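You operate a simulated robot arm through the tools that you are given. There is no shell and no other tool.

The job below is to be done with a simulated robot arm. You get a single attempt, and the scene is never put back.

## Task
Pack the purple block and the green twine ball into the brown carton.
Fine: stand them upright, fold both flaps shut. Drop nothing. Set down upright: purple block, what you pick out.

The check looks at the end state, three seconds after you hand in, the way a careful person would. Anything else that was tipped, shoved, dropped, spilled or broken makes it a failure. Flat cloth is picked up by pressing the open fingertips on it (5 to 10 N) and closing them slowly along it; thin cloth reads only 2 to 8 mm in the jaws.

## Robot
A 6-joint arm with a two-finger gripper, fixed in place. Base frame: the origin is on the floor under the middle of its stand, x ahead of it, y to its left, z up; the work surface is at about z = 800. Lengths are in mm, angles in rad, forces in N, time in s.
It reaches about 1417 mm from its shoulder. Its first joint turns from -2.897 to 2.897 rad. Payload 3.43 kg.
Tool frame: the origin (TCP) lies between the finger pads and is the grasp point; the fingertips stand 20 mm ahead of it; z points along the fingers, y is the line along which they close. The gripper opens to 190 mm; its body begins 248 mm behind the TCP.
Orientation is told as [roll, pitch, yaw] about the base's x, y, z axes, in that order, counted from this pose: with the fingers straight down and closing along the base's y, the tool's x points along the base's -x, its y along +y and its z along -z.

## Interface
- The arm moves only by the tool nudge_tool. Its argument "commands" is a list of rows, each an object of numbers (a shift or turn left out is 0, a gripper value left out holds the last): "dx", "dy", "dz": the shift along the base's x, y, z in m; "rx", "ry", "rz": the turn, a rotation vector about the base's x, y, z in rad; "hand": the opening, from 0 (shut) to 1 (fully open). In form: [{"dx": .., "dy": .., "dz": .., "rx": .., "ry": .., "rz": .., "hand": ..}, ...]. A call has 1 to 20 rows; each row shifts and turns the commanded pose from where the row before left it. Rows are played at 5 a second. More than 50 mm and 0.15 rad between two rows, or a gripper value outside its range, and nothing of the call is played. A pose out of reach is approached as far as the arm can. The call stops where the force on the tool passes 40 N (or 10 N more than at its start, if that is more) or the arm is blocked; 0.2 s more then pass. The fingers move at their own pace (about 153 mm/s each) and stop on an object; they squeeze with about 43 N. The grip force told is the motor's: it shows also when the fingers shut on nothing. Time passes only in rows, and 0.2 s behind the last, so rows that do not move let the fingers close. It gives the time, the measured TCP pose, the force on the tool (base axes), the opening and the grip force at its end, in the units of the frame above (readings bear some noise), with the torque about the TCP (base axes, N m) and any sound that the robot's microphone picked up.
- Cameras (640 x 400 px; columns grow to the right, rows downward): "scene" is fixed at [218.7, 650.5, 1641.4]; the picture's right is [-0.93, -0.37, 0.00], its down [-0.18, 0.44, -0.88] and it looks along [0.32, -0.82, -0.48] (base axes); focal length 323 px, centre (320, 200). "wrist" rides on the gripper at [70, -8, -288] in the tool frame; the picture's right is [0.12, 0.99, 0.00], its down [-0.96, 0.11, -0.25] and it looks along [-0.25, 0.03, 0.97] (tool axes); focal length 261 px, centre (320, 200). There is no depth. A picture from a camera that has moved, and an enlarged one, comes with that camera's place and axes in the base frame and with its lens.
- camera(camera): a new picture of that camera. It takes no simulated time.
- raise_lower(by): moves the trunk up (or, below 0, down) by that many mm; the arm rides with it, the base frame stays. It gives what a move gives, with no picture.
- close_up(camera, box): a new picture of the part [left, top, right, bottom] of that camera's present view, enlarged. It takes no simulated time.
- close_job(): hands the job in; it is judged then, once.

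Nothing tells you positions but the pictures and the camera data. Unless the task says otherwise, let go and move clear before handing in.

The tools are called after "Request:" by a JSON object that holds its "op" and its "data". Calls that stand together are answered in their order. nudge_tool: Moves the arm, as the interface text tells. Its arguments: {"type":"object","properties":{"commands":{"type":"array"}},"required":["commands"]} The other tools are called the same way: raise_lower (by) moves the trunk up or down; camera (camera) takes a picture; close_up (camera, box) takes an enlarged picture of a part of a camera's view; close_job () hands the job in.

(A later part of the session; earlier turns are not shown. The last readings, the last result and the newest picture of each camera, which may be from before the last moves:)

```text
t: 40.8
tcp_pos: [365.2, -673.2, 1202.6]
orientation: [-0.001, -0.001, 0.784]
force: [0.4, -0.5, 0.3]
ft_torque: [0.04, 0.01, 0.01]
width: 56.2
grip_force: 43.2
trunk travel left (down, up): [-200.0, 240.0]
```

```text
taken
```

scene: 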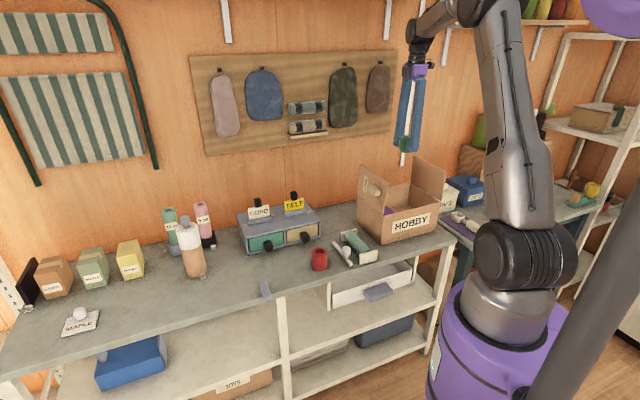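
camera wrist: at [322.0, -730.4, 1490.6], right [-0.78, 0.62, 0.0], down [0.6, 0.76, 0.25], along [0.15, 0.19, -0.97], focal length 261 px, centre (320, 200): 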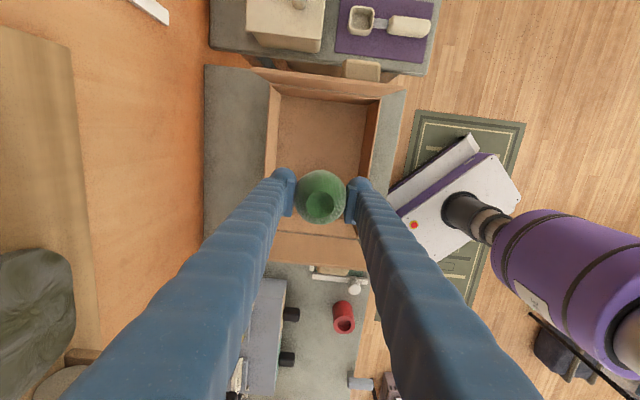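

The ball is over the carton and I'll move it to the far half, at about (330, -715). The wrist camera will still clear the flap tops there, so I'll then lower it in stages.

Request:
{"op": "nudge_tool", "data": {"commands": [{"dx": -0.018, "dy": -0.021}, {"dx": -0.017, "dy": -0.021}, {"dz": -0.03}, {"dz": -0.04}, {"dz": -0.04}, {"dz": -0.04}, {"dz": -0.04}, {"dz": -0.03}, {"dz": 0}]}}

Request:
{"op": "camera", "data": {"camera": "wrist"}}

Request:
{"op": "close_up", "data": {"camera": "scene", "box": [340, 100, 480, 260]}}

```text
t: 42.8
tcp_pos: [330.6, -714.1, 983.4]
orientation: [0.0, 0.0, 0.782]
force: [-0.5, 0.0, -0.7]
ft_torque: [0.06, -0.04, 0.01]
width: 56.0
grip_force: 42.8
trunk travel left (down, up): [-200.0, 240.0]
```

```text
taken
camera wrist: at [288.1, -770.1, 1272.7], right [-0.78, 0.62, 0.0], down [0.6, 0.76, 0.25], along [0.15, 0.19, -0.97], focal length 261 px, centre (320, 200)
```

wrist: 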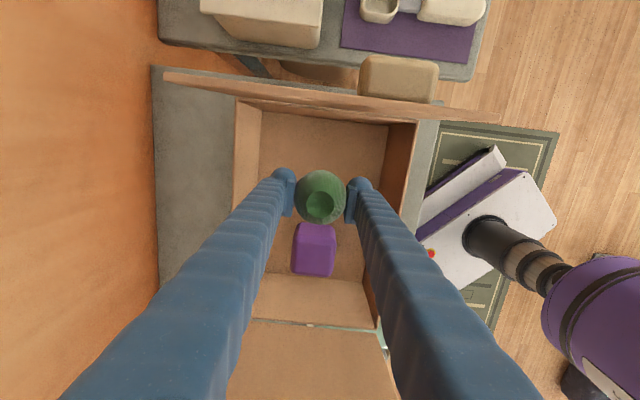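

```text
2.50 times, centred on (410, 180) of scene
camera zoom: at [218.7, 650.5, 1641.4], right [-0.93, -0.37, 0.0], down [-0.18, 0.44, -0.88], along [0.32, -0.82, -0.48], focal length 807 px, centre (95, 250)
```

zoom: 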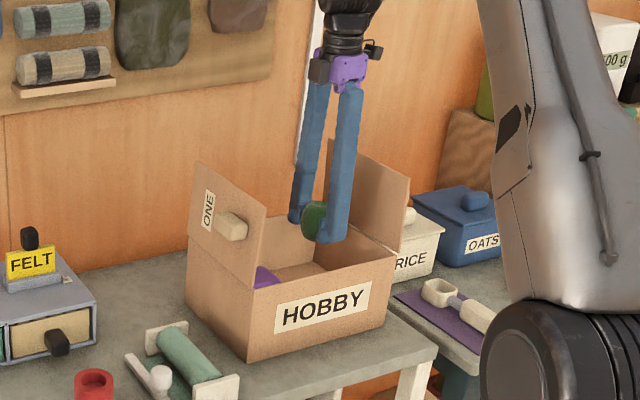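

Request:
{"op": "nudge_tool", "data": {"commands": [{"dz": -0.03}, {"dz": -0.03}, {"dz": -0.025}, {"dz": -0.015}, {"dz": -0.011}, {"dz": 0}]}}

Request:
{"op": "nudge_tool", "data": {"commands": [{"dz": -0.003}, {"dz": 0}]}}

Request:
{"op": "camera", "data": {"camera": "wrist"}}

```text
t: 44.2
tcp_pos: [328.1, -712.6, 874.7]
orientation: [-0.001, 0.001, 0.782]
force: [0.3, -0.3, -0.8]
ft_torque: [0.01, -0.01, 0.02]
width: 55.9
grip_force: 43.4
trunk travel left (down, up): [-200.0, 240.0]
```

```text
t: 44.8
tcp_pos: [328.0, -713.0, 871.4]
orientation: [0.0, 0.001, 0.782]
force: [0.6, -0.8, -0.3]
ft_torque: [0.01, 0.02, 0.01]
width: 56.1
grip_force: 42.7
trunk travel left (down, up): [-200.0, 240.0]
```

```text
taken
camera wrist: at [285.8, -770.0, 1158.9], right [-0.78, 0.62, 0.0], down [0.6, 0.76, 0.25], along [0.15, 0.19, -0.97], focal length 261 px, centre (320, 200)
```

wrist: 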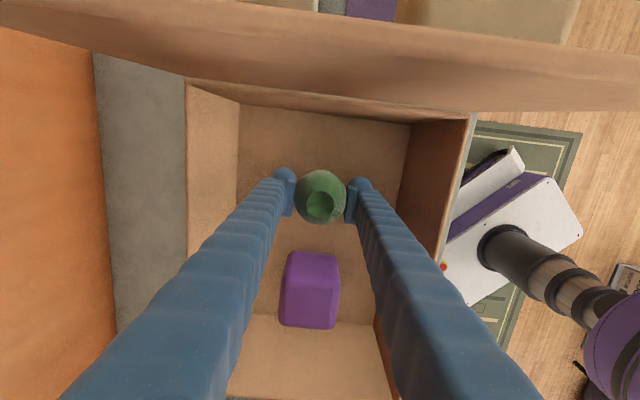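

Request:
{"op": "nudge_tool", "data": {"commands": [{"dz": -0.002}, {"dz": -0.001}, {"dz": 0}]}}

Request:
{"op": "nudge_tool", "data": {"commands": [{"dz": -0.002}, {"dz": 0}]}}

```text
t: 45.6
tcp_pos: [329.2, -712.8, 867.2]
orientation: [0.0, 0.0, 0.78]
force: [-0.6, -0.1, -1.1]
ft_torque: [-0.02, -0.03, -0.04]
width: 56.1
grip_force: 42.9
trunk travel left (down, up): [-200.0, 240.0]
```

```text
t: 46.2
tcp_pos: [329.2, -713.0, 865.8]
orientation: [0.0, 0.0, 0.783]
force: [-0.9, 0.3, -1.1]
ft_torque: [-0.02, 0.02, 0.02]
width: 56.1
grip_force: 43.5
trunk travel left (down, up): [-200.0, 240.0]
```

Request:
{"op": "nudge_tool", "data": {"commands": [{"dz": -0.0015}, {"dz": 0}]}}

Request:
{"op": "nudge_tool", "data": {"commands": [{"dz": -0.0015}, {"dz": 0}]}}

```text
t: 46.8
tcp_pos: [329.6, -711.8, 863.7]
orientation: [0.001, -0.002, 0.781]
force: [0.4, 0.4, 0.5]
ft_torque: [0.02, 0.0, 0.04]
width: 56.1
grip_force: 42.9
trunk travel left (down, up): [-200.0, 240.0]
```

```text
t: 47.4
tcp_pos: [330.1, -712.6, 862.7]
orientation: [-0.002, 0.001, 0.782]
force: [-0.6, 0.9, 2.5]
ft_torque: [0.0, 0.05, -0.01]
width: 56.1
grip_force: 43.3
trunk travel left (down, up): [-200.0, 240.0]
```

Request:
{"op": "nudge_tool", "data": {"commands": [{"dz": -0.001}, {"dz": 0}]}}

```text
t: 48.0
tcp_pos: [328.8, -711.7, 862.8]
orientation: [-0.001, 0.0, 0.781]
force: [0.4, 1.8, 9.2]
ft_torque: [0.08, -0.05, 0.04]
width: 56.1
grip_force: 43.3
trunk travel left (down, up): [-200.0, 240.0]
```

The ball is touching the floor with about 9 N. I'll ease back slightly and open the fingers slowly.

Request:
{"op": "nudge_tool", "data": {"commands": [{"dz": 0.001}, {"hand": 0.31}, {"hand": 0.33}, {"hand": 0.36}, {"hand": 0.4}, {"hand": 0.44}, {"hand": 0.46}, {"dz": 0}]}}

Request:
{"op": "camera", "data": {"camera": "wrist"}}

```text
t: 49.8
tcp_pos: [329.2, -713.1, 863.2]
orientation: [0.0, 0.001, 0.782]
force: [0.2, 0.5, -0.2]
ft_torque: [-0.01, 0.02, -0.01]
width: 87.4
grip_force: 0.0
trunk travel left (down, up): [-200.0, 240.0]
```

```text
taken
camera wrist: at [286.7, -770.1, 1150.9], right [-0.78, 0.62, 0.0], down [0.6, 0.76, 0.25], along [0.15, 0.19, -0.97], focal length 261 px, centre (320, 200)
```

wrist: 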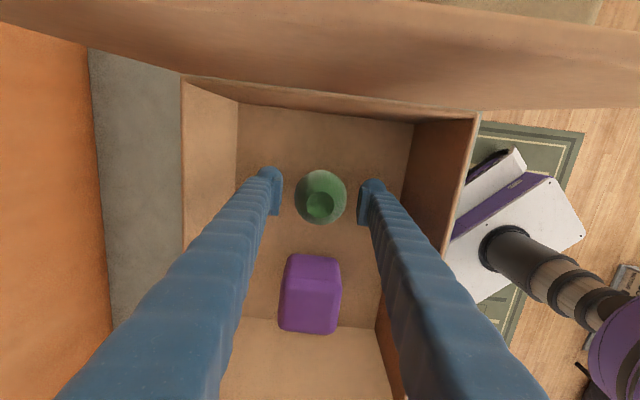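

The ball stands free between the fingers, so I'll lift straight out and check both objects.

Request:
{"op": "nudge_tool", "data": {"commands": [{"dz": 0.01}, {"dz": 0.02}, {"dz": 0.03}, {"dz": 0.04}, {"dz": 0.05}, {"dz": 0.05}, {"dz": 0.05}, {"dz": 0.05}, {"dz": 0.05}, {"dz": 0.03}, {"dz": 0}]}}

Request:
{"op": "camera", "data": {"camera": "wrist"}}

Request:
{"op": "close_up", "data": {"camera": "wrist", "box": [220, 40, 420, 260]}}

Request:
{"op": "camera", "data": {"camera": "scene"}}

```text
t: 52.2
tcp_pos: [331.2, -712.0, 1241.2]
orientation: [0.0, -0.001, 0.781]
force: [0.1, 0.4, -0.3]
ft_torque: [-0.04, 0.02, 0.01]
width: 87.4
grip_force: 0.1
trunk travel left (down, up): [-200.0, 240.0]
```

```text
taken
camera wrist: at [288.2, -767.9, 1529.4], right [-0.78, 0.62, 0.0], down [0.6, 0.76, 0.25], along [0.15, 0.19, -0.97], focal length 261 px, centre (320, 200)
```

wrist: 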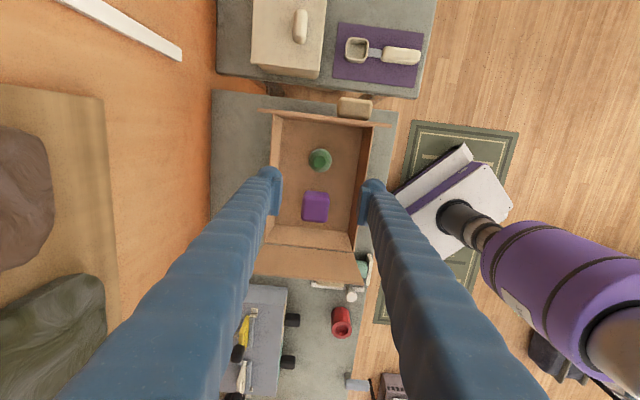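

```text
1.82 times, centred on (320, 150) of wrist
camera zoom: at [288.2, -767.9, 1529.4], right [-0.78, 0.62, 0.0], down [0.6, 0.76, 0.25], along [0.15, 0.19, -0.97], focal length 474 px, centre (320, 291)
```

zoom: 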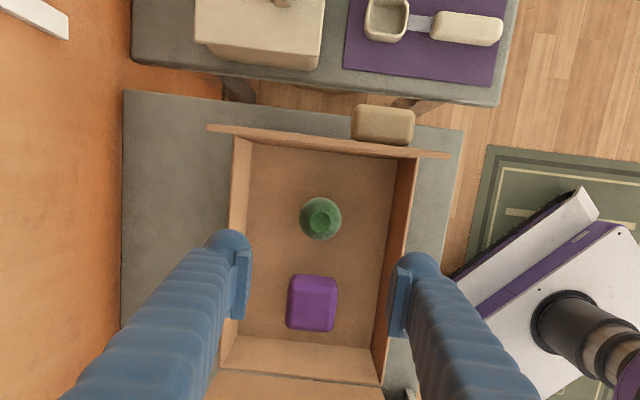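

```text
taken
```

scene: 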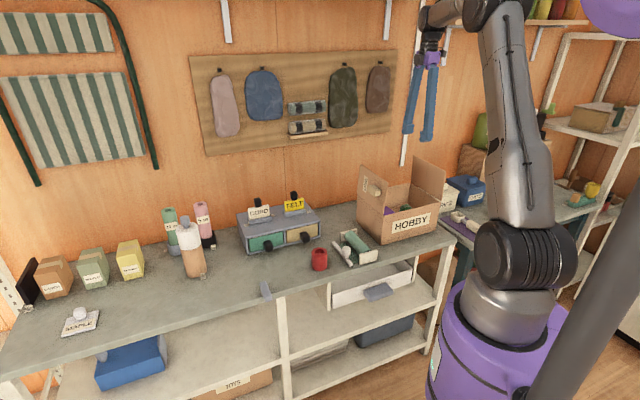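

Both objects stand upright in the carton, and both flaps are vertical with knobs on their outer faces. I'll shut the fingers and move outside the ONE flap to push it over first, keeping clear of its knob.

Request:
{"op": "nudge_tool", "data": {"commands": [{"dx": 0.0286, "dy": 0.0233, "hand": 0.0}, {"dx": 0.0286, "dy": 0.0233}, {"dx": 0.0286, "dy": 0.0233}, {"dx": 0.0286, "dy": 0.0233}, {"dx": 0.0286, "dy": 0.0233}, {"dx": 0.0286, "dy": 0.0233}, {"dx": 0.0286, "dy": 0.0233}, {"dz": 0}]}}

Request:
{"op": "camera", "data": {"camera": "wrist"}}

Request:
{"op": "camera", "data": {"camera": "scene"}}

```text
t: 54.0
tcp_pos: [528.5, -546.7, 1243.2]
orientation: [-0.001, 0.001, 0.783]
force: [0.1, 0.5, -0.1]
ft_torque: [-0.07, 0.0, 0.0]
width: 0.0
grip_force: 34.1
trunk travel left (down, up): [-200.0, 240.0]
```

```text
taken
camera wrist: at [486.1, -603.4, 1530.9], right [-0.78, 0.62, 0.0], down [0.6, 0.76, 0.25], along [0.15, 0.19, -0.97], focal length 261 px, centre (320, 200)
```

wrist: 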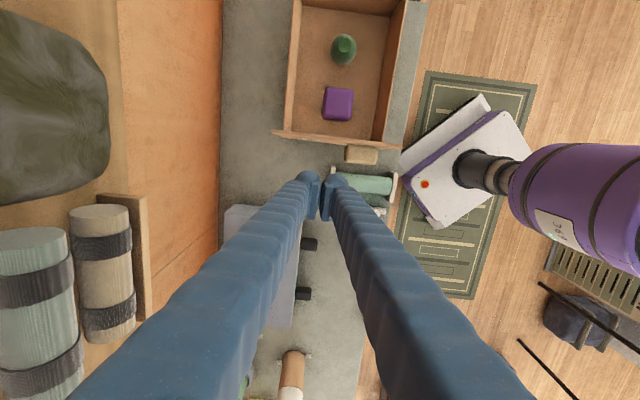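

```text
taken
```

scene: 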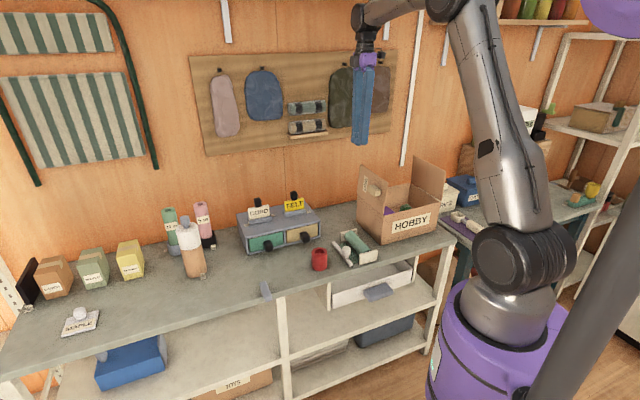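

Request:
{"op": "nudge_tool", "data": {"commands": [{"dz": -0.04}, {"dz": -0.04}, {"dz": -0.04}, {"dz": -0.043}, {"dz": 0}]}}

Request:
{"op": "camera", "data": {"camera": "wrist"}}

Request:
{"op": "close_up", "data": {"camera": "scene", "box": [330, 80, 480, 260]}}

```text
t: 55.2
tcp_pos: [528.1, -550.2, 1078.0]
orientation: [0.0, -0.001, 0.782]
force: [-0.2, -0.3, 0.0]
ft_torque: [0.05, -0.01, -0.01]
width: 0.1
grip_force: 34.5
trunk travel left (down, up): [-200.0, 240.0]
```

```text
taken
camera wrist: at [485.2, -605.9, 1365.4], right [-0.78, 0.62, 0.0], down [0.6, 0.76, 0.25], along [0.15, 0.19, -0.97], focal length 261 px, centre (320, 200)
```

wrist: 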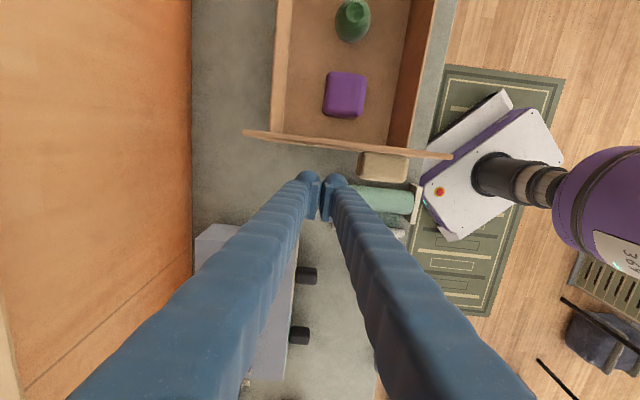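

```text
2.22 times, centred on (405, 170) of scene
camera zoom: at [218.7, 650.5, 1641.4], right [-0.93, -0.37, 0.0], down [-0.18, 0.44, -0.88], along [0.32, -0.82, -0.48], focal length 717 px, centre (131, 267)
```

zoom: 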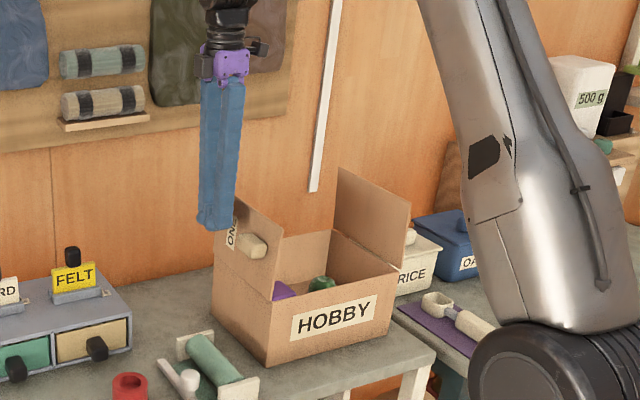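

The shut fingers hang outside the ONE flap, just beside its knob. I'll shift 10 mm away from the knob and approach the flap slowly.

Request:
{"op": "nudge_tool", "data": {"commands": [{"dx": 0.007, "dy": -0.007}, {"dx": -0.00707, "dy": -0.00707}, {"dx": -0.00707, "dy": -0.00707}, {"dx": -0.0035, "dy": -0.0035}, {"dx": -0.0035, "dy": -0.0035}, {"dx": -0.0035, "dy": -0.0035}, {"dz": 0}]}}

Request:
{"op": "camera", "data": {"camera": "wrist"}}

Request:
{"op": "close_up", "data": {"camera": "scene", "box": [330, 80, 480, 260]}}

```text
t: 56.8
tcp_pos: [512.0, -581.9, 1078.2]
orientation: [0.0, 0.001, 0.782]
force: [0.1, -0.8, 0.0]
ft_torque: [0.02, 0.0, 0.02]
width: 0.0
grip_force: 34.0
trunk travel left (down, up): [-200.0, 240.0]
```

```text
taken
camera wrist: at [468.5, -639.2, 1366.4], right [-0.78, 0.62, 0.0], down [0.6, 0.76, 0.25], along [0.15, 0.19, -0.97], focal length 261 px, centre (320, 200)
```

wrist: 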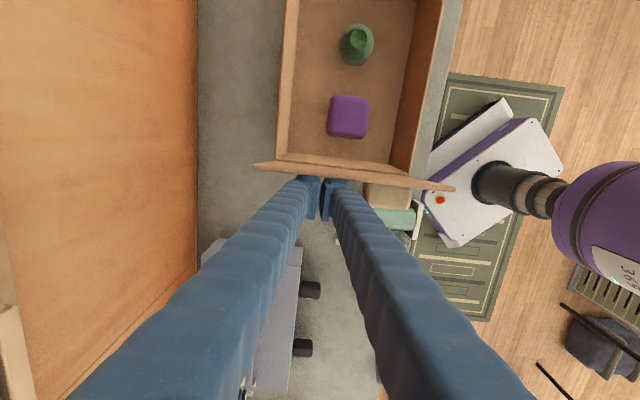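

```text
2.22 times, centred on (405, 170) of scene
camera zoom: at [218.7, 650.5, 1641.4], right [-0.93, -0.37, 0.0], down [-0.18, 0.44, -0.88], along [0.32, -0.82, -0.48], focal length 717 px, centre (131, 267)
```

zoom: 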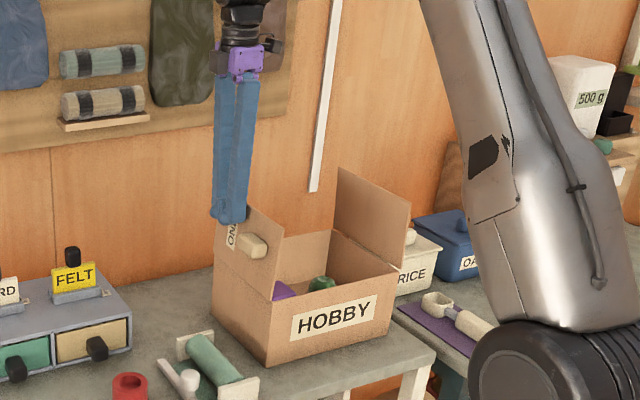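

No contact yet and the fingertips are right at the flap. I'll start pushing it inward along an arc about its hinge.

Request:
{"op": "nudge_tool", "data": {"commands": [{"dx": -0.0054, "dy": -0.0054, "dz": -0.001}, {"dx": -0.0054, "dy": -0.0054, "dz": -0.001}, {"dx": -0.0054, "dy": -0.0054, "dz": -0.001}, {"dx": -0.0054, "dy": -0.0054, "dz": -0.001}, {"dx": -0.0046, "dy": -0.0046, "dz": -0.0026}, {"dx": -0.0046, "dy": -0.0046, "dz": -0.0026}, {"dz": 0}]}}

Request:
{"op": "camera", "data": {"camera": "wrist"}}

Request:
{"op": "close_up", "data": {"camera": "scene", "box": [330, 80, 480, 260]}}

```text
t: 58.4
tcp_pos: [479.4, -611.8, 1068.4]
orientation: [-0.001, 0.0, 0.78]
force: [-0.2, -0.8, -0.6]
ft_torque: [0.04, -0.01, 0.01]
width: 0.1
grip_force: 34.4
trunk travel left (down, up): [-200.0, 240.0]
```

```text
taken
camera wrist: at [437.2, -668.8, 1356.6], right [-0.78, 0.62, 0.0], down [0.6, 0.76, 0.25], along [0.15, 0.19, -0.97], focal length 261 px, centre (320, 200)
```

wrist: 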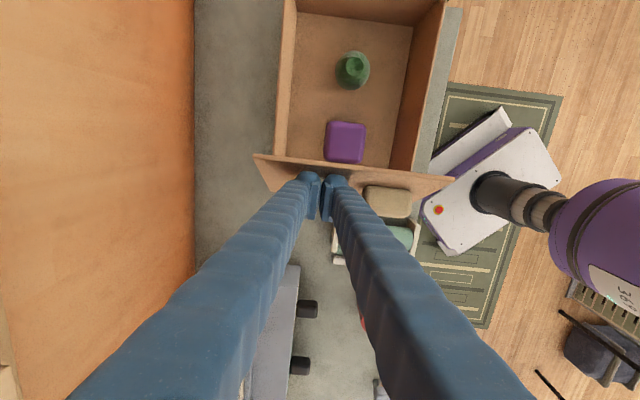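

```text
2.22 times, centred on (405, 170) of scene
camera zoom: at [218.7, 650.5, 1641.4], right [-0.93, -0.37, 0.0], down [-0.18, 0.44, -0.88], along [0.32, -0.82, -0.48], focal length 717 px, centre (131, 267)
```

zoom: 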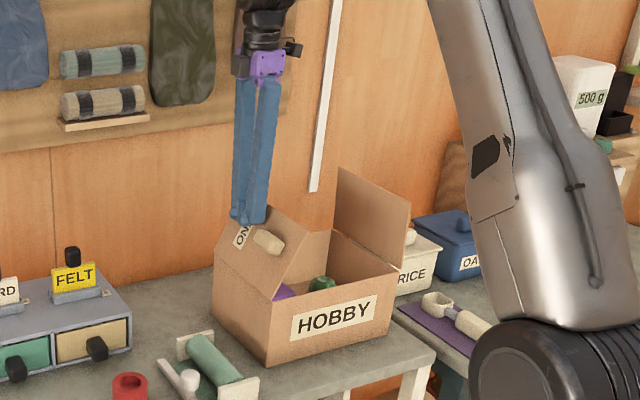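

The flap is swinging inward with almost no resistance, so I'll continue the arc.

Request:
{"op": "nudge_tool", "data": {"commands": [{"dx": -0.0044, "dy": -0.0044, "dz": -0.0025}, {"dx": -0.0044, "dy": -0.0044, "dz": -0.0025}, {"dx": -0.0053, "dy": -0.0053, "dz": -0.0058}, {"dx": -0.0053, "dy": -0.0053, "dz": -0.0058}, {"dx": -0.0053, "dy": -0.0053, "dz": -0.0058}, {"dx": -0.004, "dy": -0.004, "dz": -0.0073}, {"dx": -0.004, "dy": -0.004, "dz": -0.0073}, {"dx": -0.004, "dy": -0.004, "dz": -0.0073}, {"dz": 0}]}}

Request:
{"op": "camera", "data": {"camera": "wrist"}}

Request:
{"op": "close_up", "data": {"camera": "scene", "box": [330, 80, 480, 260]}}

```text
t: 60.4
tcp_pos: [444.2, -649.0, 1023.5]
orientation: [-0.001, 0.0, 0.781]
force: [-0.2, -0.3, -0.5]
ft_torque: [0.01, 0.01, -0.01]
width: 0.0
grip_force: 34.0
trunk travel left (down, up): [-200.0, 240.0]
```

```text
taken
camera wrist: at [400.1, -705.9, 1312.3], right [-0.78, 0.62, 0.0], down [0.6, 0.76, 0.25], along [0.15, 0.19, -0.97], focal length 261 px, centre (320, 200)
```

wrist: 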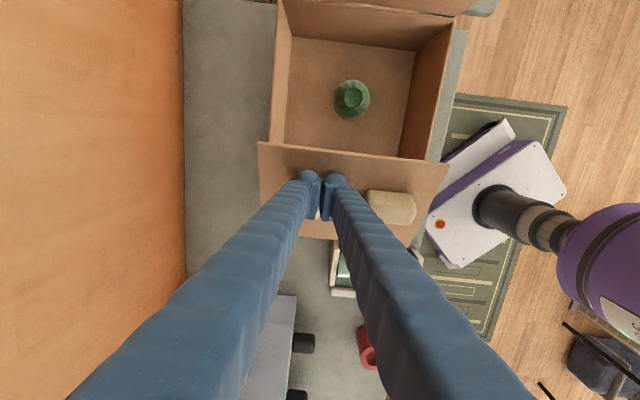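

```text
2.22 times, centred on (405, 170) of scene
camera zoom: at [218.7, 650.5, 1641.4], right [-0.93, -0.37, 0.0], down [-0.18, 0.44, -0.88], along [0.32, -0.82, -0.48], focal length 717 px, centre (131, 267)
```

zoom: 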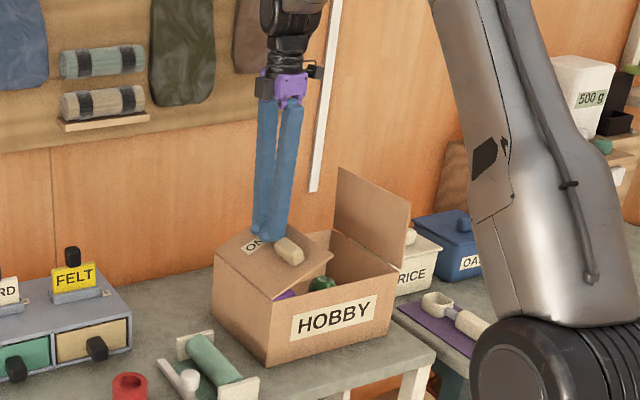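

Request:
{"op": "nudge_tool", "data": {"commands": [{"dx": -0.0025, "dy": -0.0025, "dz": -0.0087}, {"dx": -0.0025, "dy": -0.0025, "dz": -0.0087}, {"dx": -0.0025, "dy": -0.0025, "dz": -0.0087}, {"dx": -0.0012, "dy": -0.0012, "dz": -0.007}, {"dx": -0.0008, "dy": -0.0008, "dz": -0.006}, {"dz": -0.004}, {"dz": 0}]}}

Request:
{"op": "camera", "data": {"camera": "wrist"}}

Request:
{"op": "close_up", "data": {"camera": "scene", "box": [330, 80, 480, 260]}}

```text
t: 62.0
tcp_pos: [433.5, -659.3, 981.7]
orientation: [-0.001, -0.001, 0.781]
force: [0.7, 0.5, 0.5]
ft_torque: [0.02, 0.0, 0.01]
width: 0.0
grip_force: 34.1
trunk travel left (down, up): [-200.0, 240.0]
```

```text
taken
camera wrist: at [391.1, -716.3, 1269.9], right [-0.78, 0.62, 0.0], down [0.6, 0.76, 0.25], along [0.15, 0.19, -0.97], focal length 261 px, centre (320, 200)
```

wrist: 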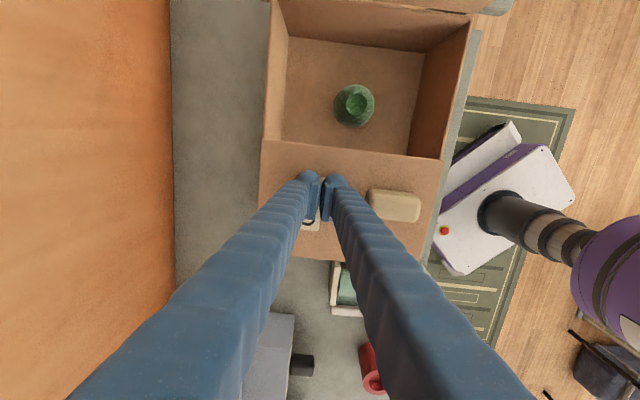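

```text
2.22 times, centred on (405, 170) of scene
camera zoom: at [218.7, 650.5, 1641.4], right [-0.93, -0.37, 0.0], down [-0.18, 0.44, -0.88], along [0.32, -0.82, -0.48], focal length 717 px, centre (131, 267)
```

zoom: 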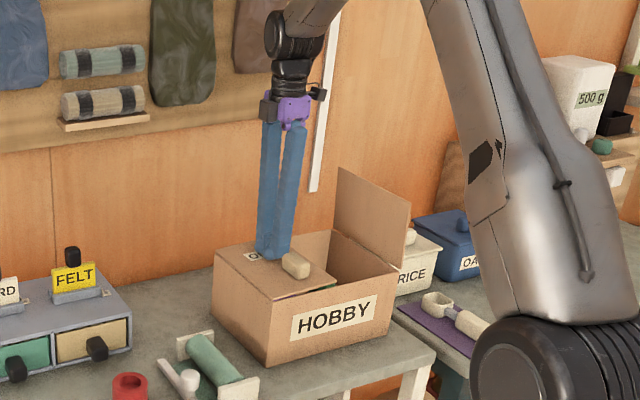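

Request:
{"op": "nudge_tool", "data": {"commands": [{"dz": -0.003}, {"dz": -0.003}, {"dz": 0}]}}

Request:
{"op": "nudge_tool", "data": {"commands": [{"dz": -0.002}, {"dz": -0.002}, {"dz": 0}]}}

Request:
{"op": "close_up", "data": {"camera": "scene", "box": [340, 140, 460, 250]}}

```text
t: 62.8
tcp_pos: [434.7, -659.4, 977.2]
orientation: [-0.001, 0.0, 0.782]
force: [1.5, -1.7, 9.2]
ft_torque: [0.02, -0.05, 0.02]
width: 5.9
grip_force: 34.2
trunk travel left (down, up): [-200.0, 240.0]
```

```text
t: 63.6
tcp_pos: [434.5, -659.8, 977.8]
orientation: [-0.005, 0.002, 0.785]
force: [-3.6, 3.5, 16.8]
ft_torque: [0.14, 0.04, 0.15]
width: 5.8
grip_force: 34.9
trunk travel left (down, up): [-200.0, 240.0]
stopped in row 3: the force on the tool passed its limit at 42 N (the readings are from after the stop); the commanded pose is now the measured one
```

```text
3.64 times, centred on (400, 195) of scene
camera zoom: at [218.7, 650.5, 1641.4], right [-0.93, -0.37, 0.0], down [-0.18, 0.44, -0.88], along [0.32, -0.82, -0.48], focal length 1174 px, centre (29, 218)
```

zoom: 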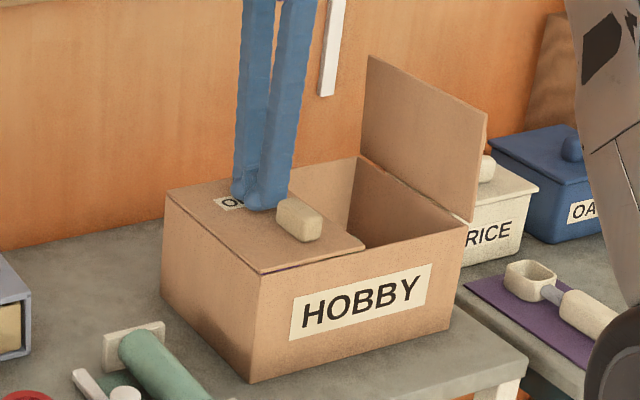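

The ONE flap looks flat, with contact at about z = 957. I'll back off slightly and check that it stays.

Request:
{"op": "nudge_tool", "data": {"commands": [{"dz": 0.003}, {"dz": 0.003}, {"dz": 0}]}}

Request:
{"op": "close_up", "data": {"camera": "scene", "box": [340, 140, 460, 250]}}

Request:
{"op": "close_up", "data": {"camera": "wrist", "box": [240, 120, 440, 260]}}

```text
t: 64.4
tcp_pos: [436.7, -660.0, 981.6]
orientation: [-0.003, 0.004, 0.782]
force: [0.0, -1.0, -0.5]
ft_torque: [-0.01, 0.0, 0.02]
width: 0.0
grip_force: 34.0
trunk travel left (down, up): [-200.0, 240.0]
```

```text
3.64 times, centred on (400, 195) of scene
camera zoom: at [218.7, 650.5, 1641.4], right [-0.93, -0.37, 0.0], down [-0.18, 0.44, -0.88], along [0.32, -0.82, -0.48], focal length 1174 px, centre (29, 218)
```

zoom: 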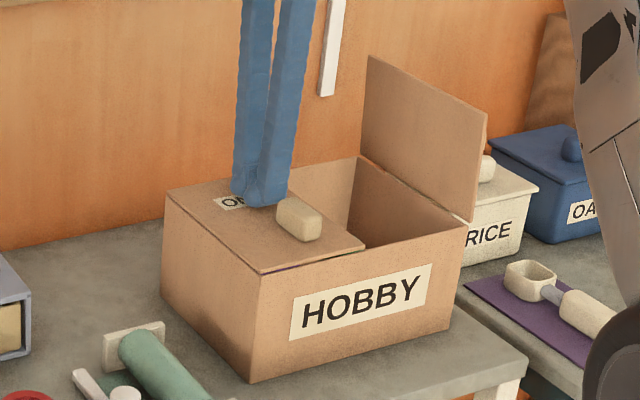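

```text
2.86 times, centred on (340, 190) of wrist
camera zoom: at [391.7, -715.7, 1269.3], right [-0.78, 0.62, 0.0], down [0.6, 0.76, 0.25], along [0.15, 0.19, -0.97], focal length 745 px, centre (263, 229)
```

zoom: 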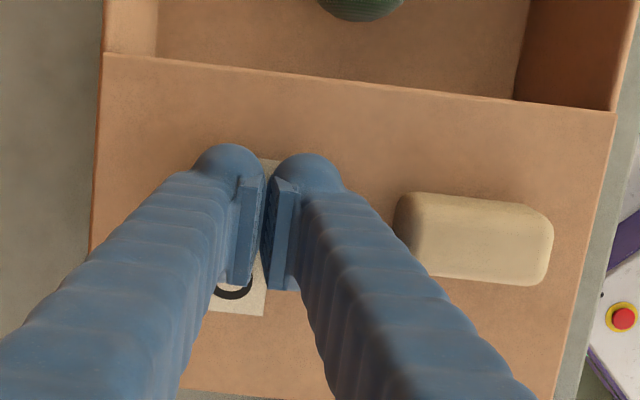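

The ONE flap stays shut on its own. Now I'll rise, cross over to the outside of the other flap, and look before lowering.

Request:
{"op": "nudge_tool", "data": {"commands": [{"dz": 0.02}, {"dz": 0.04}, {"dz": 0.05}, {"dz": 0.05}, {"dz": 0.05}, {"dz": 0.05}, {"dx": -0.027, "dy": -0.0263}, {"dx": -0.027, "dy": -0.0263}, {"dx": -0.027, "dy": -0.0263}, {"dx": -0.027, "dy": -0.0263}, {"dx": -0.027, "dy": -0.0263}, {"dx": -0.027, "dy": -0.0263}, {"dx": -0.027, "dy": -0.0263}, {"dz": 0}]}}

Request:
{"op": "camera", "data": {"camera": "wrist"}}

Request:
{"op": "camera", "data": {"camera": "scene"}}

```text
t: 67.4
tcp_pos: [243.6, -845.4, 1241.8]
orientation: [-0.003, 0.003, 0.785]
force: [0.5, -0.4, 0.0]
ft_torque: [0.06, -0.03, -0.03]
width: 0.0
grip_force: 34.6
trunk travel left (down, up): [-200.0, 240.0]
```

```text
taken
camera wrist: at [200.6, -900.7, 1529.1], right [-0.78, 0.62, 0.0], down [0.6, 0.76, 0.25], along [0.16, 0.19, -0.97], focal length 261 px, centre (320, 200)
```

wrist: 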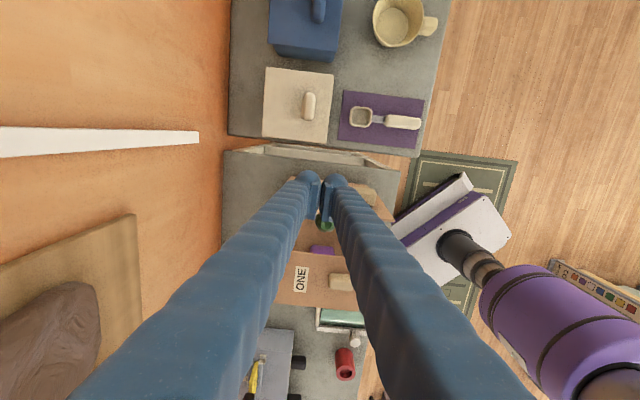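

```text
taken
```

scene: 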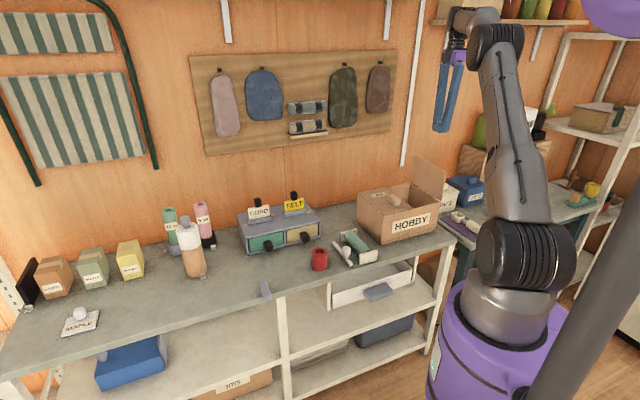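

Request:
{"op": "close_up", "data": {"camera": "wrist", "box": [210, 100, 450, 320]}}

Request:
{"op": "close_up", "data": {"camera": "scene", "box": [340, 100, 500, 260]}}

```text
1.82 times, centred on (330, 210) of wrist
camera zoom: at [200.6, -900.7, 1529.1], right [-0.78, 0.62, 0.0], down [0.6, 0.76, 0.25], along [0.16, 0.19, -0.97], focal length 474 px, centre (302, 182)
```

zoom: 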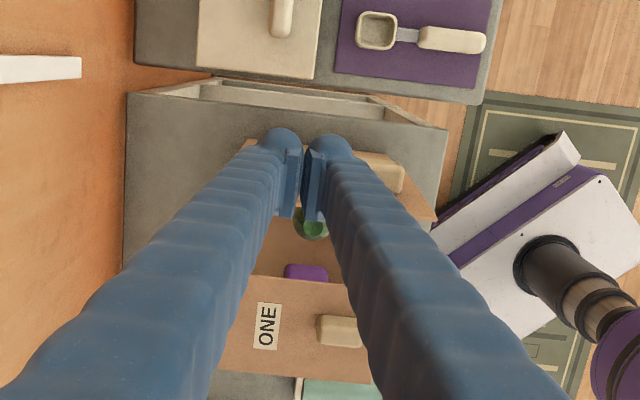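

```text
2.50 times, centred on (420, 180) of scene
camera zoom: at [218.7, 650.5, 1641.4], right [-0.93, -0.37, 0.0], down [-0.18, 0.44, -0.88], along [0.32, -0.82, -0.48], focal length 807 px, centre (70, 250)
```

zoom: 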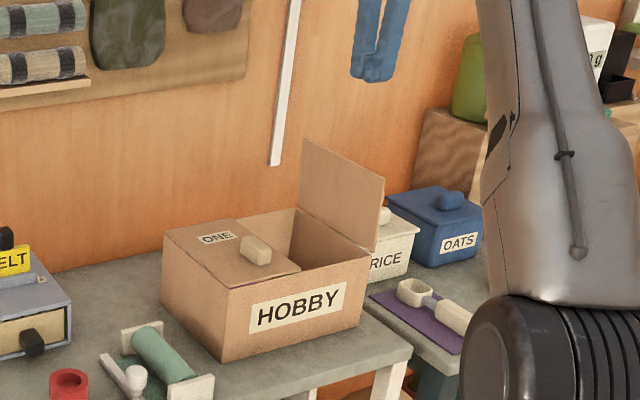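

The fingers are outside the second flap by about 40 mm and clear of its knob. Lowering to pushing height.

Request:
{"op": "nudge_tool", "data": {"commands": [{"dz": -0.04}, {"dz": -0.04}, {"dz": -0.04}, {"dz": -0.043}, {"dz": 0}]}}

Request:
{"op": "camera", "data": {"camera": "wrist"}}

Request:
{"op": "close_up", "data": {"camera": "scene", "box": [340, 80, 500, 260]}}

```text
t: 68.6
tcp_pos: [245.2, -847.5, 1076.0]
orientation: [-0.004, 0.003, 0.782]
force: [-0.4, 0.3, -0.3]
ft_torque: [0.03, 0.04, 0.01]
width: 0.1
grip_force: 34.5
trunk travel left (down, up): [-200.0, 240.0]
```

```text
taken
camera wrist: at [201.2, -903.1, 1364.2], right [-0.78, 0.62, 0.0], down [0.6, 0.76, 0.25], along [0.16, 0.19, -0.97], focal length 261 px, centre (320, 200)
```

wrist: 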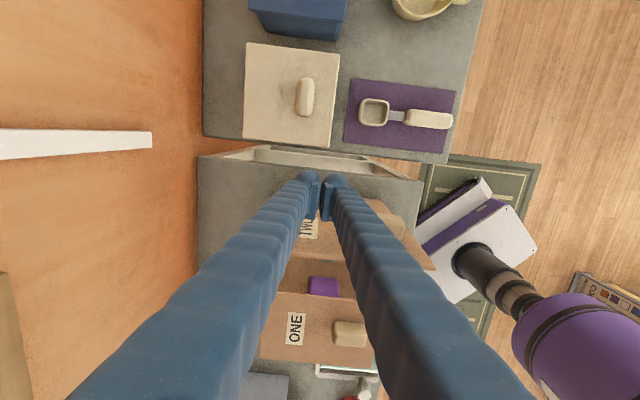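

```text
2.22 times, centred on (420, 170) of scene
camera zoom: at [218.7, 650.5, 1641.4], right [-0.93, -0.37, 0.0], down [-0.18, 0.44, -0.88], along [0.32, -0.82, -0.48], focal length 717 px, centre (98, 267)
```

zoom: 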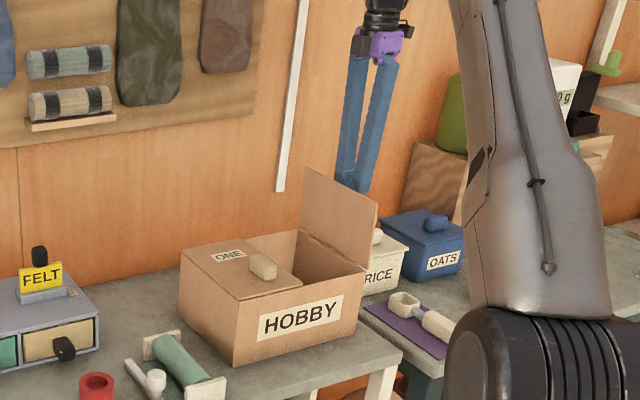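

The label reads TWO, so the order is right. I'll approach the flap and start swinging it inward.

Request:
{"op": "nudge_tool", "data": {"commands": [{"dx": 0.00707, "dy": 0.00707}, {"dx": 0.00707, "dy": 0.00707}, {"dx": 0.00707, "dy": 0.00707}, {"dx": 0.0035, "dy": 0.0035}, {"dx": 0.0035, "dy": 0.0035}, {"dx": 0.0054, "dy": 0.0054, "dz": -0.001}, {"dx": 0.0054, "dy": 0.0054, "dz": -0.001}, {"dx": 0.0054, "dy": 0.0054, "dz": -0.001}, {"dx": 0.0054, "dy": 0.0054, "dz": -0.001}, {"dz": 0}]}}

Request:
{"op": "camera", "data": {"camera": "wrist"}}

Request:
{"op": "close_up", "data": {"camera": "scene", "box": [340, 80, 500, 260]}}

```text
t: 70.8
tcp_pos: [295.2, -795.3, 1073.6]
orientation: [-0.004, 0.001, 0.781]
force: [0.6, 0.2, -0.4]
ft_torque: [0.0, 0.0, 0.02]
width: 0.2
grip_force: 34.4
trunk travel left (down, up): [-200.0, 240.0]
```

```text
taken
camera wrist: at [252.1, -850.4, 1361.1], right [-0.78, 0.62, 0.0], down [0.6, 0.76, 0.25], along [0.15, 0.19, -0.97], focal length 261 px, centre (320, 200)
```

wrist: 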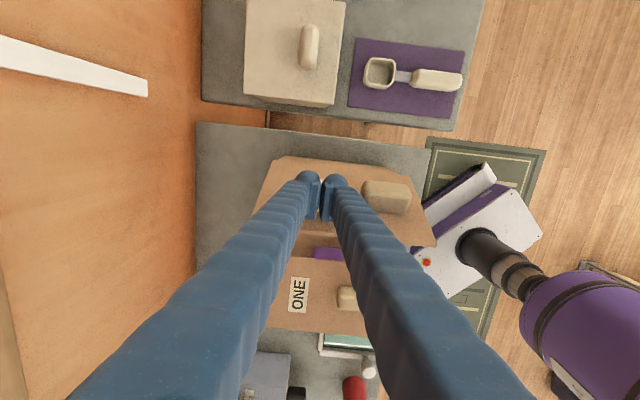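

```text
2.22 times, centred on (420, 170) of scene
camera zoom: at [218.7, 650.5, 1641.4], right [-0.93, -0.37, 0.0], down [-0.18, 0.44, -0.88], along [0.32, -0.82, -0.48], focal length 717 px, centre (98, 267)
```

zoom: 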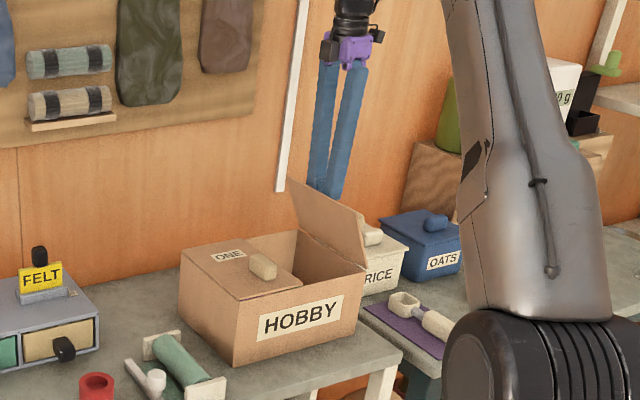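

Request:
{"op": "nudge_tool", "data": {"commands": [{"dx": 0.0045, "dy": 0.0045, "dz": -0.0025}, {"dx": 0.0045, "dy": 0.0045, "dz": -0.0025}, {"dx": 0.0045, "dy": 0.0045, "dz": -0.0025}, {"dx": 0.0045, "dy": 0.0045, "dz": -0.0025}, {"dx": 0.004, "dy": 0.004, "dz": -0.0044}, {"dx": 0.004, "dy": 0.004, "dz": -0.0044}, {"dx": 0.004, "dy": 0.004, "dz": -0.0044}, {"dx": 0.004, "dy": 0.004, "dz": -0.0044}, {"dx": 0.004, "dy": 0.004, "dz": -0.0073}, {"dx": 0.004, "dy": 0.004, "dz": -0.0073}, {"dx": 0.004, "dy": 0.004, "dz": -0.0073}, {"dz": 0}]}}

Request:
{"op": "camera", "data": {"camera": "wrist"}}

Request:
{"op": "close_up", "data": {"camera": "scene", "box": [340, 80, 500, 260]}}

```text
t: 73.4
tcp_pos: [340.6, -749.0, 1024.0]
orientation: [-0.003, 0.002, 0.784]
force: [-0.5, 0.8, 0.1]
ft_torque: [0.04, -0.01, 0.01]
width: 0.0
grip_force: 34.6
trunk travel left (down, up): [-200.0, 240.0]
```

```text
taken
camera wrist: at [297.8, -804.3, 1312.5], right [-0.78, 0.62, 0.0], down [0.6, 0.76, 0.25], along [0.15, 0.19, -0.97], focal length 261 px, centre (320, 200)
```

wrist: 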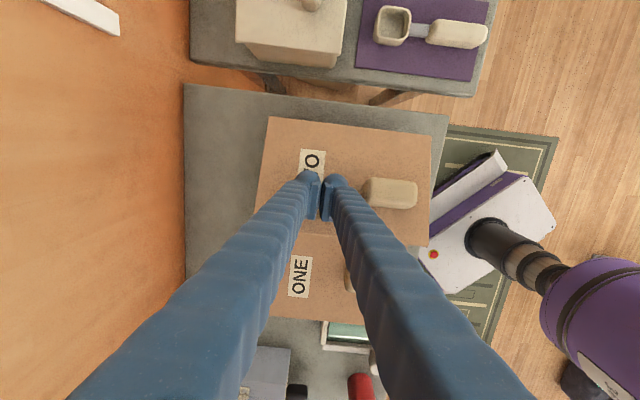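

```text
2.22 times, centred on (420, 170) of scene
camera zoom: at [218.7, 650.5, 1641.4], right [-0.93, -0.37, 0.0], down [-0.18, 0.44, -0.88], along [0.32, -0.82, -0.48], focal length 717 px, centre (98, 267)
```

zoom: 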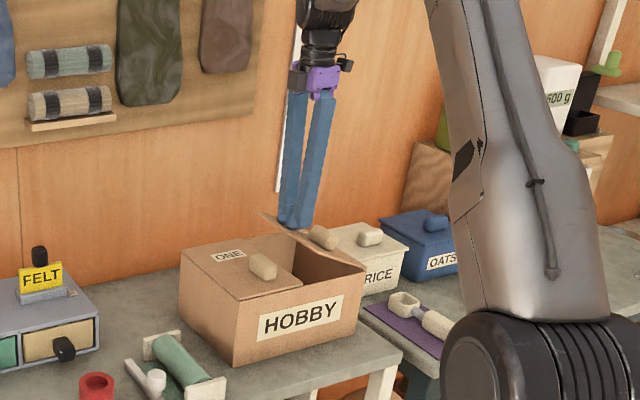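

Request:
{"op": "nudge_tool", "data": {"commands": [{"dx": 0.0025, "dy": 0.0025, "dz": -0.0087}, {"dx": 0.0025, "dy": 0.0025, "dz": -0.0087}, {"dx": 0.0025, "dy": 0.0025, "dz": -0.0087}, {"dx": 0.0012, "dy": 0.0012, "dz": -0.007}, {"dx": 0.0008, "dy": 0.0008, "dz": -0.006}, {"dz": -0.003}, {"dz": 0}]}}

Request:
{"op": "camera", "data": {"camera": "wrist"}}

Request:
{"op": "close_up", "data": {"camera": "scene", "box": [340, 140, 460, 250]}}

```text
t: 75.0
tcp_pos: [352.5, -740.2, 982.6]
orientation: [-0.003, 0.001, 0.782]
force: [-0.2, 0.1, 0.8]
ft_torque: [0.04, 0.01, 0.01]
width: 0.1
grip_force: 34.0
trunk travel left (down, up): [-200.0, 240.0]
```

```text
taken
camera wrist: at [308.3, -795.5, 1270.8], right [-0.78, 0.62, 0.0], down [0.6, 0.76, 0.25], along [0.16, 0.19, -0.97], focal length 261 px, centre (320, 200)
```

wrist: 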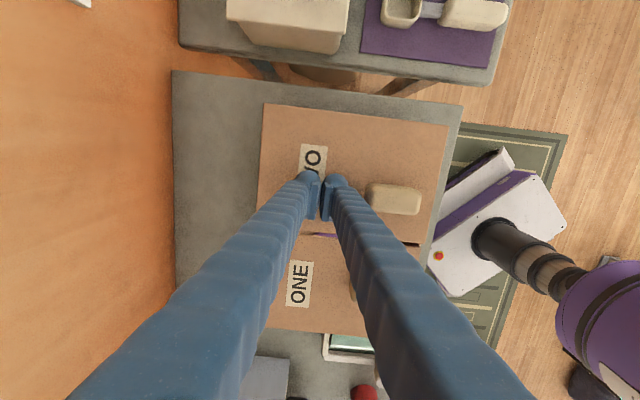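

```text
3.64 times, centred on (400, 195) of scene
camera zoom: at [218.7, 650.5, 1641.4], right [-0.93, -0.37, 0.0], down [-0.18, 0.44, -0.88], along [0.32, -0.82, -0.48], focal length 1174 px, centre (29, 218)
```

zoom: 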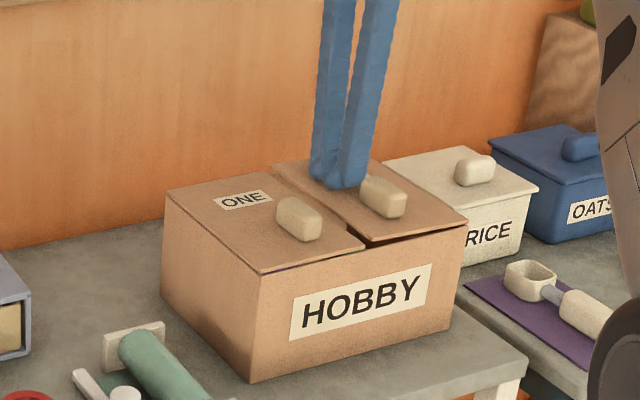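

Request:
{"op": "nudge_tool", "data": {"commands": [{"dz": -0.002}, {"dz": -0.002}, {"dz": 0}]}}

Request:
{"op": "nudge_tool", "data": {"commands": [{"dz": -0.001}, {"dz": 0}]}}

Request:
{"op": "close_up", "data": {"camera": "scene", "box": [340, 140, 460, 250]}}

```text
t: 75.8
tcp_pos: [351.5, -739.8, 979.3]
orientation: [-0.004, 0.002, 0.783]
force: [-0.3, 0.1, -0.1]
ft_torque: [0.02, 0.02, -0.02]
width: 0.0
grip_force: 34.3
trunk travel left (down, up): [-200.0, 240.0]
```

```text
t: 76.4
tcp_pos: [351.8, -741.1, 978.0]
orientation: [-0.003, 0.001, 0.782]
force: [-0.8, 0.3, 1.3]
ft_torque: [0.05, 0.01, 0.0]
width: 0.0
grip_force: 34.5
trunk travel left (down, up): [-200.0, 240.0]
```

```text
3.64 times, centred on (400, 195) of scene
camera zoom: at [218.7, 650.5, 1641.4], right [-0.93, -0.37, 0.0], down [-0.18, 0.44, -0.88], along [0.32, -0.82, -0.48], focal length 1174 px, centre (29, 218)
```

zoom: 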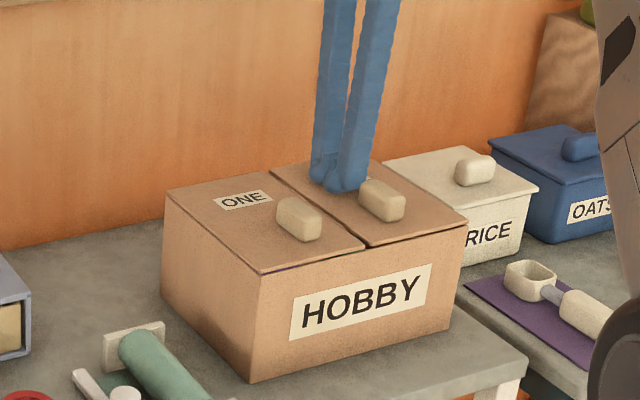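

Request:
{"op": "nudge_tool", "data": {"commands": [{"dz": -0.001}, {"dz": 0}]}}

Request:
{"op": "nudge_tool", "data": {"commands": [{"dz": -0.001}, {"dz": 0}]}}

```text
t: 77.0
tcp_pos: [350.5, -739.6, 977.7]
orientation: [-0.003, 0.003, 0.781]
force: [1.5, 1.9, 4.4]
ft_torque: [0.03, 0.0, 0.03]
width: 6.1
grip_force: 34.5
trunk travel left (down, up): [-200.0, 240.0]
```

```text
t: 77.6
tcp_pos: [351.2, -740.4, 977.0]
orientation: [-0.008, 0.0, 0.781]
force: [3.4, -3.4, 14.9]
ft_torque: [-0.06, -0.02, -0.02]
width: 6.0
grip_force: 34.3
trunk travel left (down, up): [-200.0, 240.0]
```

The TWO flap is pressed down flat. I'll back off and inspect the whole result from above.

Request:
{"op": "nudge_tool", "data": {"commands": [{"dz": 0.002}, {"dz": 0.003}, {"dz": 0.005}, {"dz": 0.01}, {"dz": 0.03}, {"dz": 0.04}, {"dz": 0.05}, {"dz": 0.05}, {"dz": 0.05}, {"dz": 0.03}, {"dz": 0}]}}

Request:
{"op": "camera", "data": {"camera": "wrist"}}

Request:
{"op": "close_up", "data": {"camera": "scene", "box": [340, 140, 460, 250]}}

Request:
{"op": "camera", "data": {"camera": "scene"}}

```text
t: 80.0
tcp_pos: [348.9, -742.3, 1246.0]
orientation: [-0.003, 0.001, 0.782]
force: [0.1, -0.3, 0.0]
ft_torque: [0.0, -0.01, 0.01]
width: 0.0
grip_force: 34.5
trunk travel left (down, up): [-200.0, 240.0]
```

```text
taken
camera wrist: at [305.4, -797.0, 1533.6], right [-0.78, 0.62, 0.0], down [0.6, 0.76, 0.25], along [0.15, 0.19, -0.97], focal length 261 px, centre (320, 200)
```

wrist: 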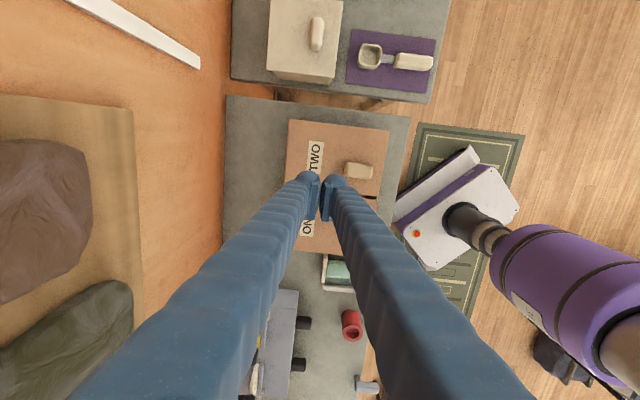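

```text
3.64 times, centred on (400, 195) of scene
camera zoom: at [218.7, 650.5, 1641.4], right [-0.93, -0.37, 0.0], down [-0.18, 0.44, -0.88], along [0.32, -0.82, -0.48], focal length 1174 px, centre (29, 218)
```

zoom: 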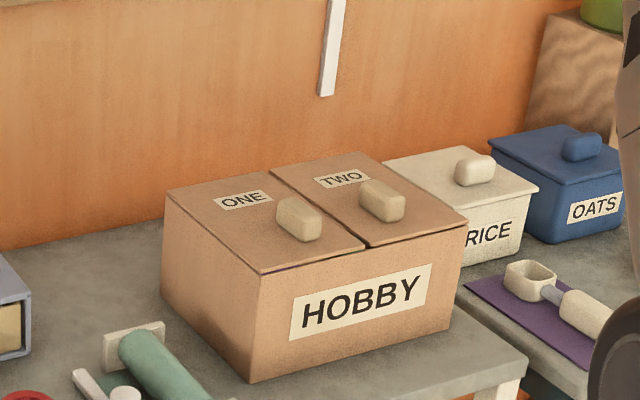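

```text
taken
```

scene: 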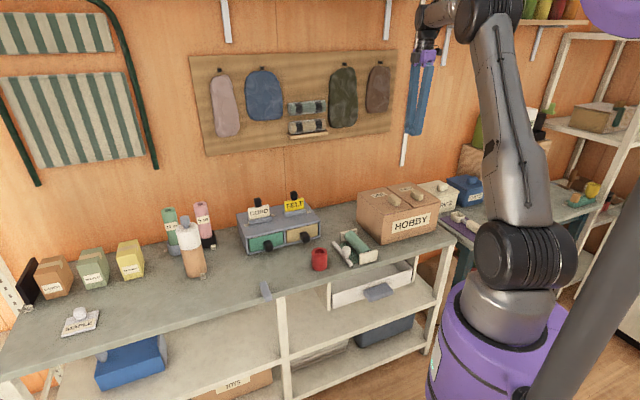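

Request:
{"op": "close_up", "data": {"camera": "scene", "box": [375, 180, 445, 225]}}

Request:
{"op": "close_up", "data": {"camera": "wrist", "box": [260, 100, 420, 260]}}

```text
8.89 times, centred on (410, 202) of scene
camera zoom: at [218.7, 650.5, 1641.4], right [-0.93, -0.37, 0.0], down [-0.18, 0.44, -0.88], along [0.32, -0.82, -0.48], focal length 2870 px, centre (-480, 178)
```

zoom: 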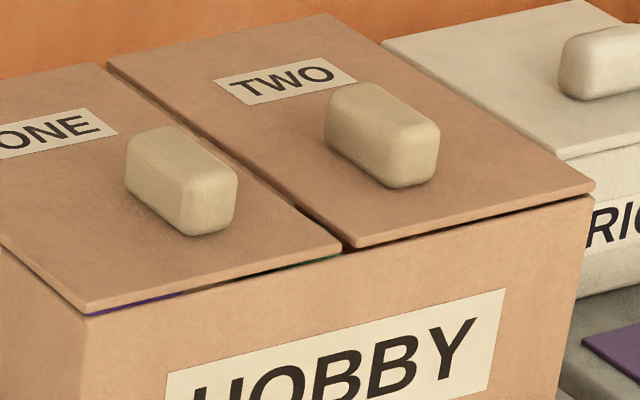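

```text
2.50 times, centred on (340, 180) of wrist
camera zoom: at [305.4, -797.0, 1533.6], right [-0.78, 0.62, 0.0], down [0.6, 0.76, 0.25], along [0.15, 0.19, -0.97], focal length 652 px, centre (270, 250)
```

zoom: 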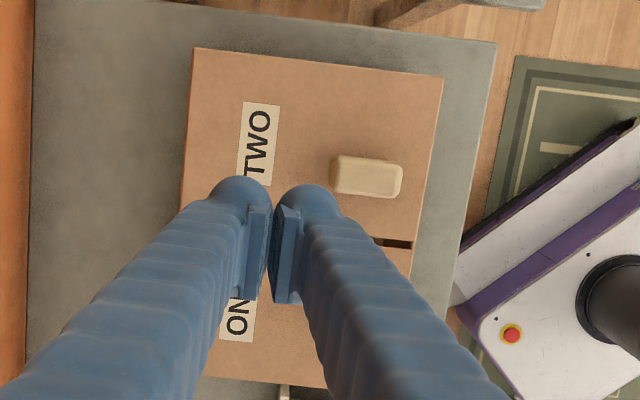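

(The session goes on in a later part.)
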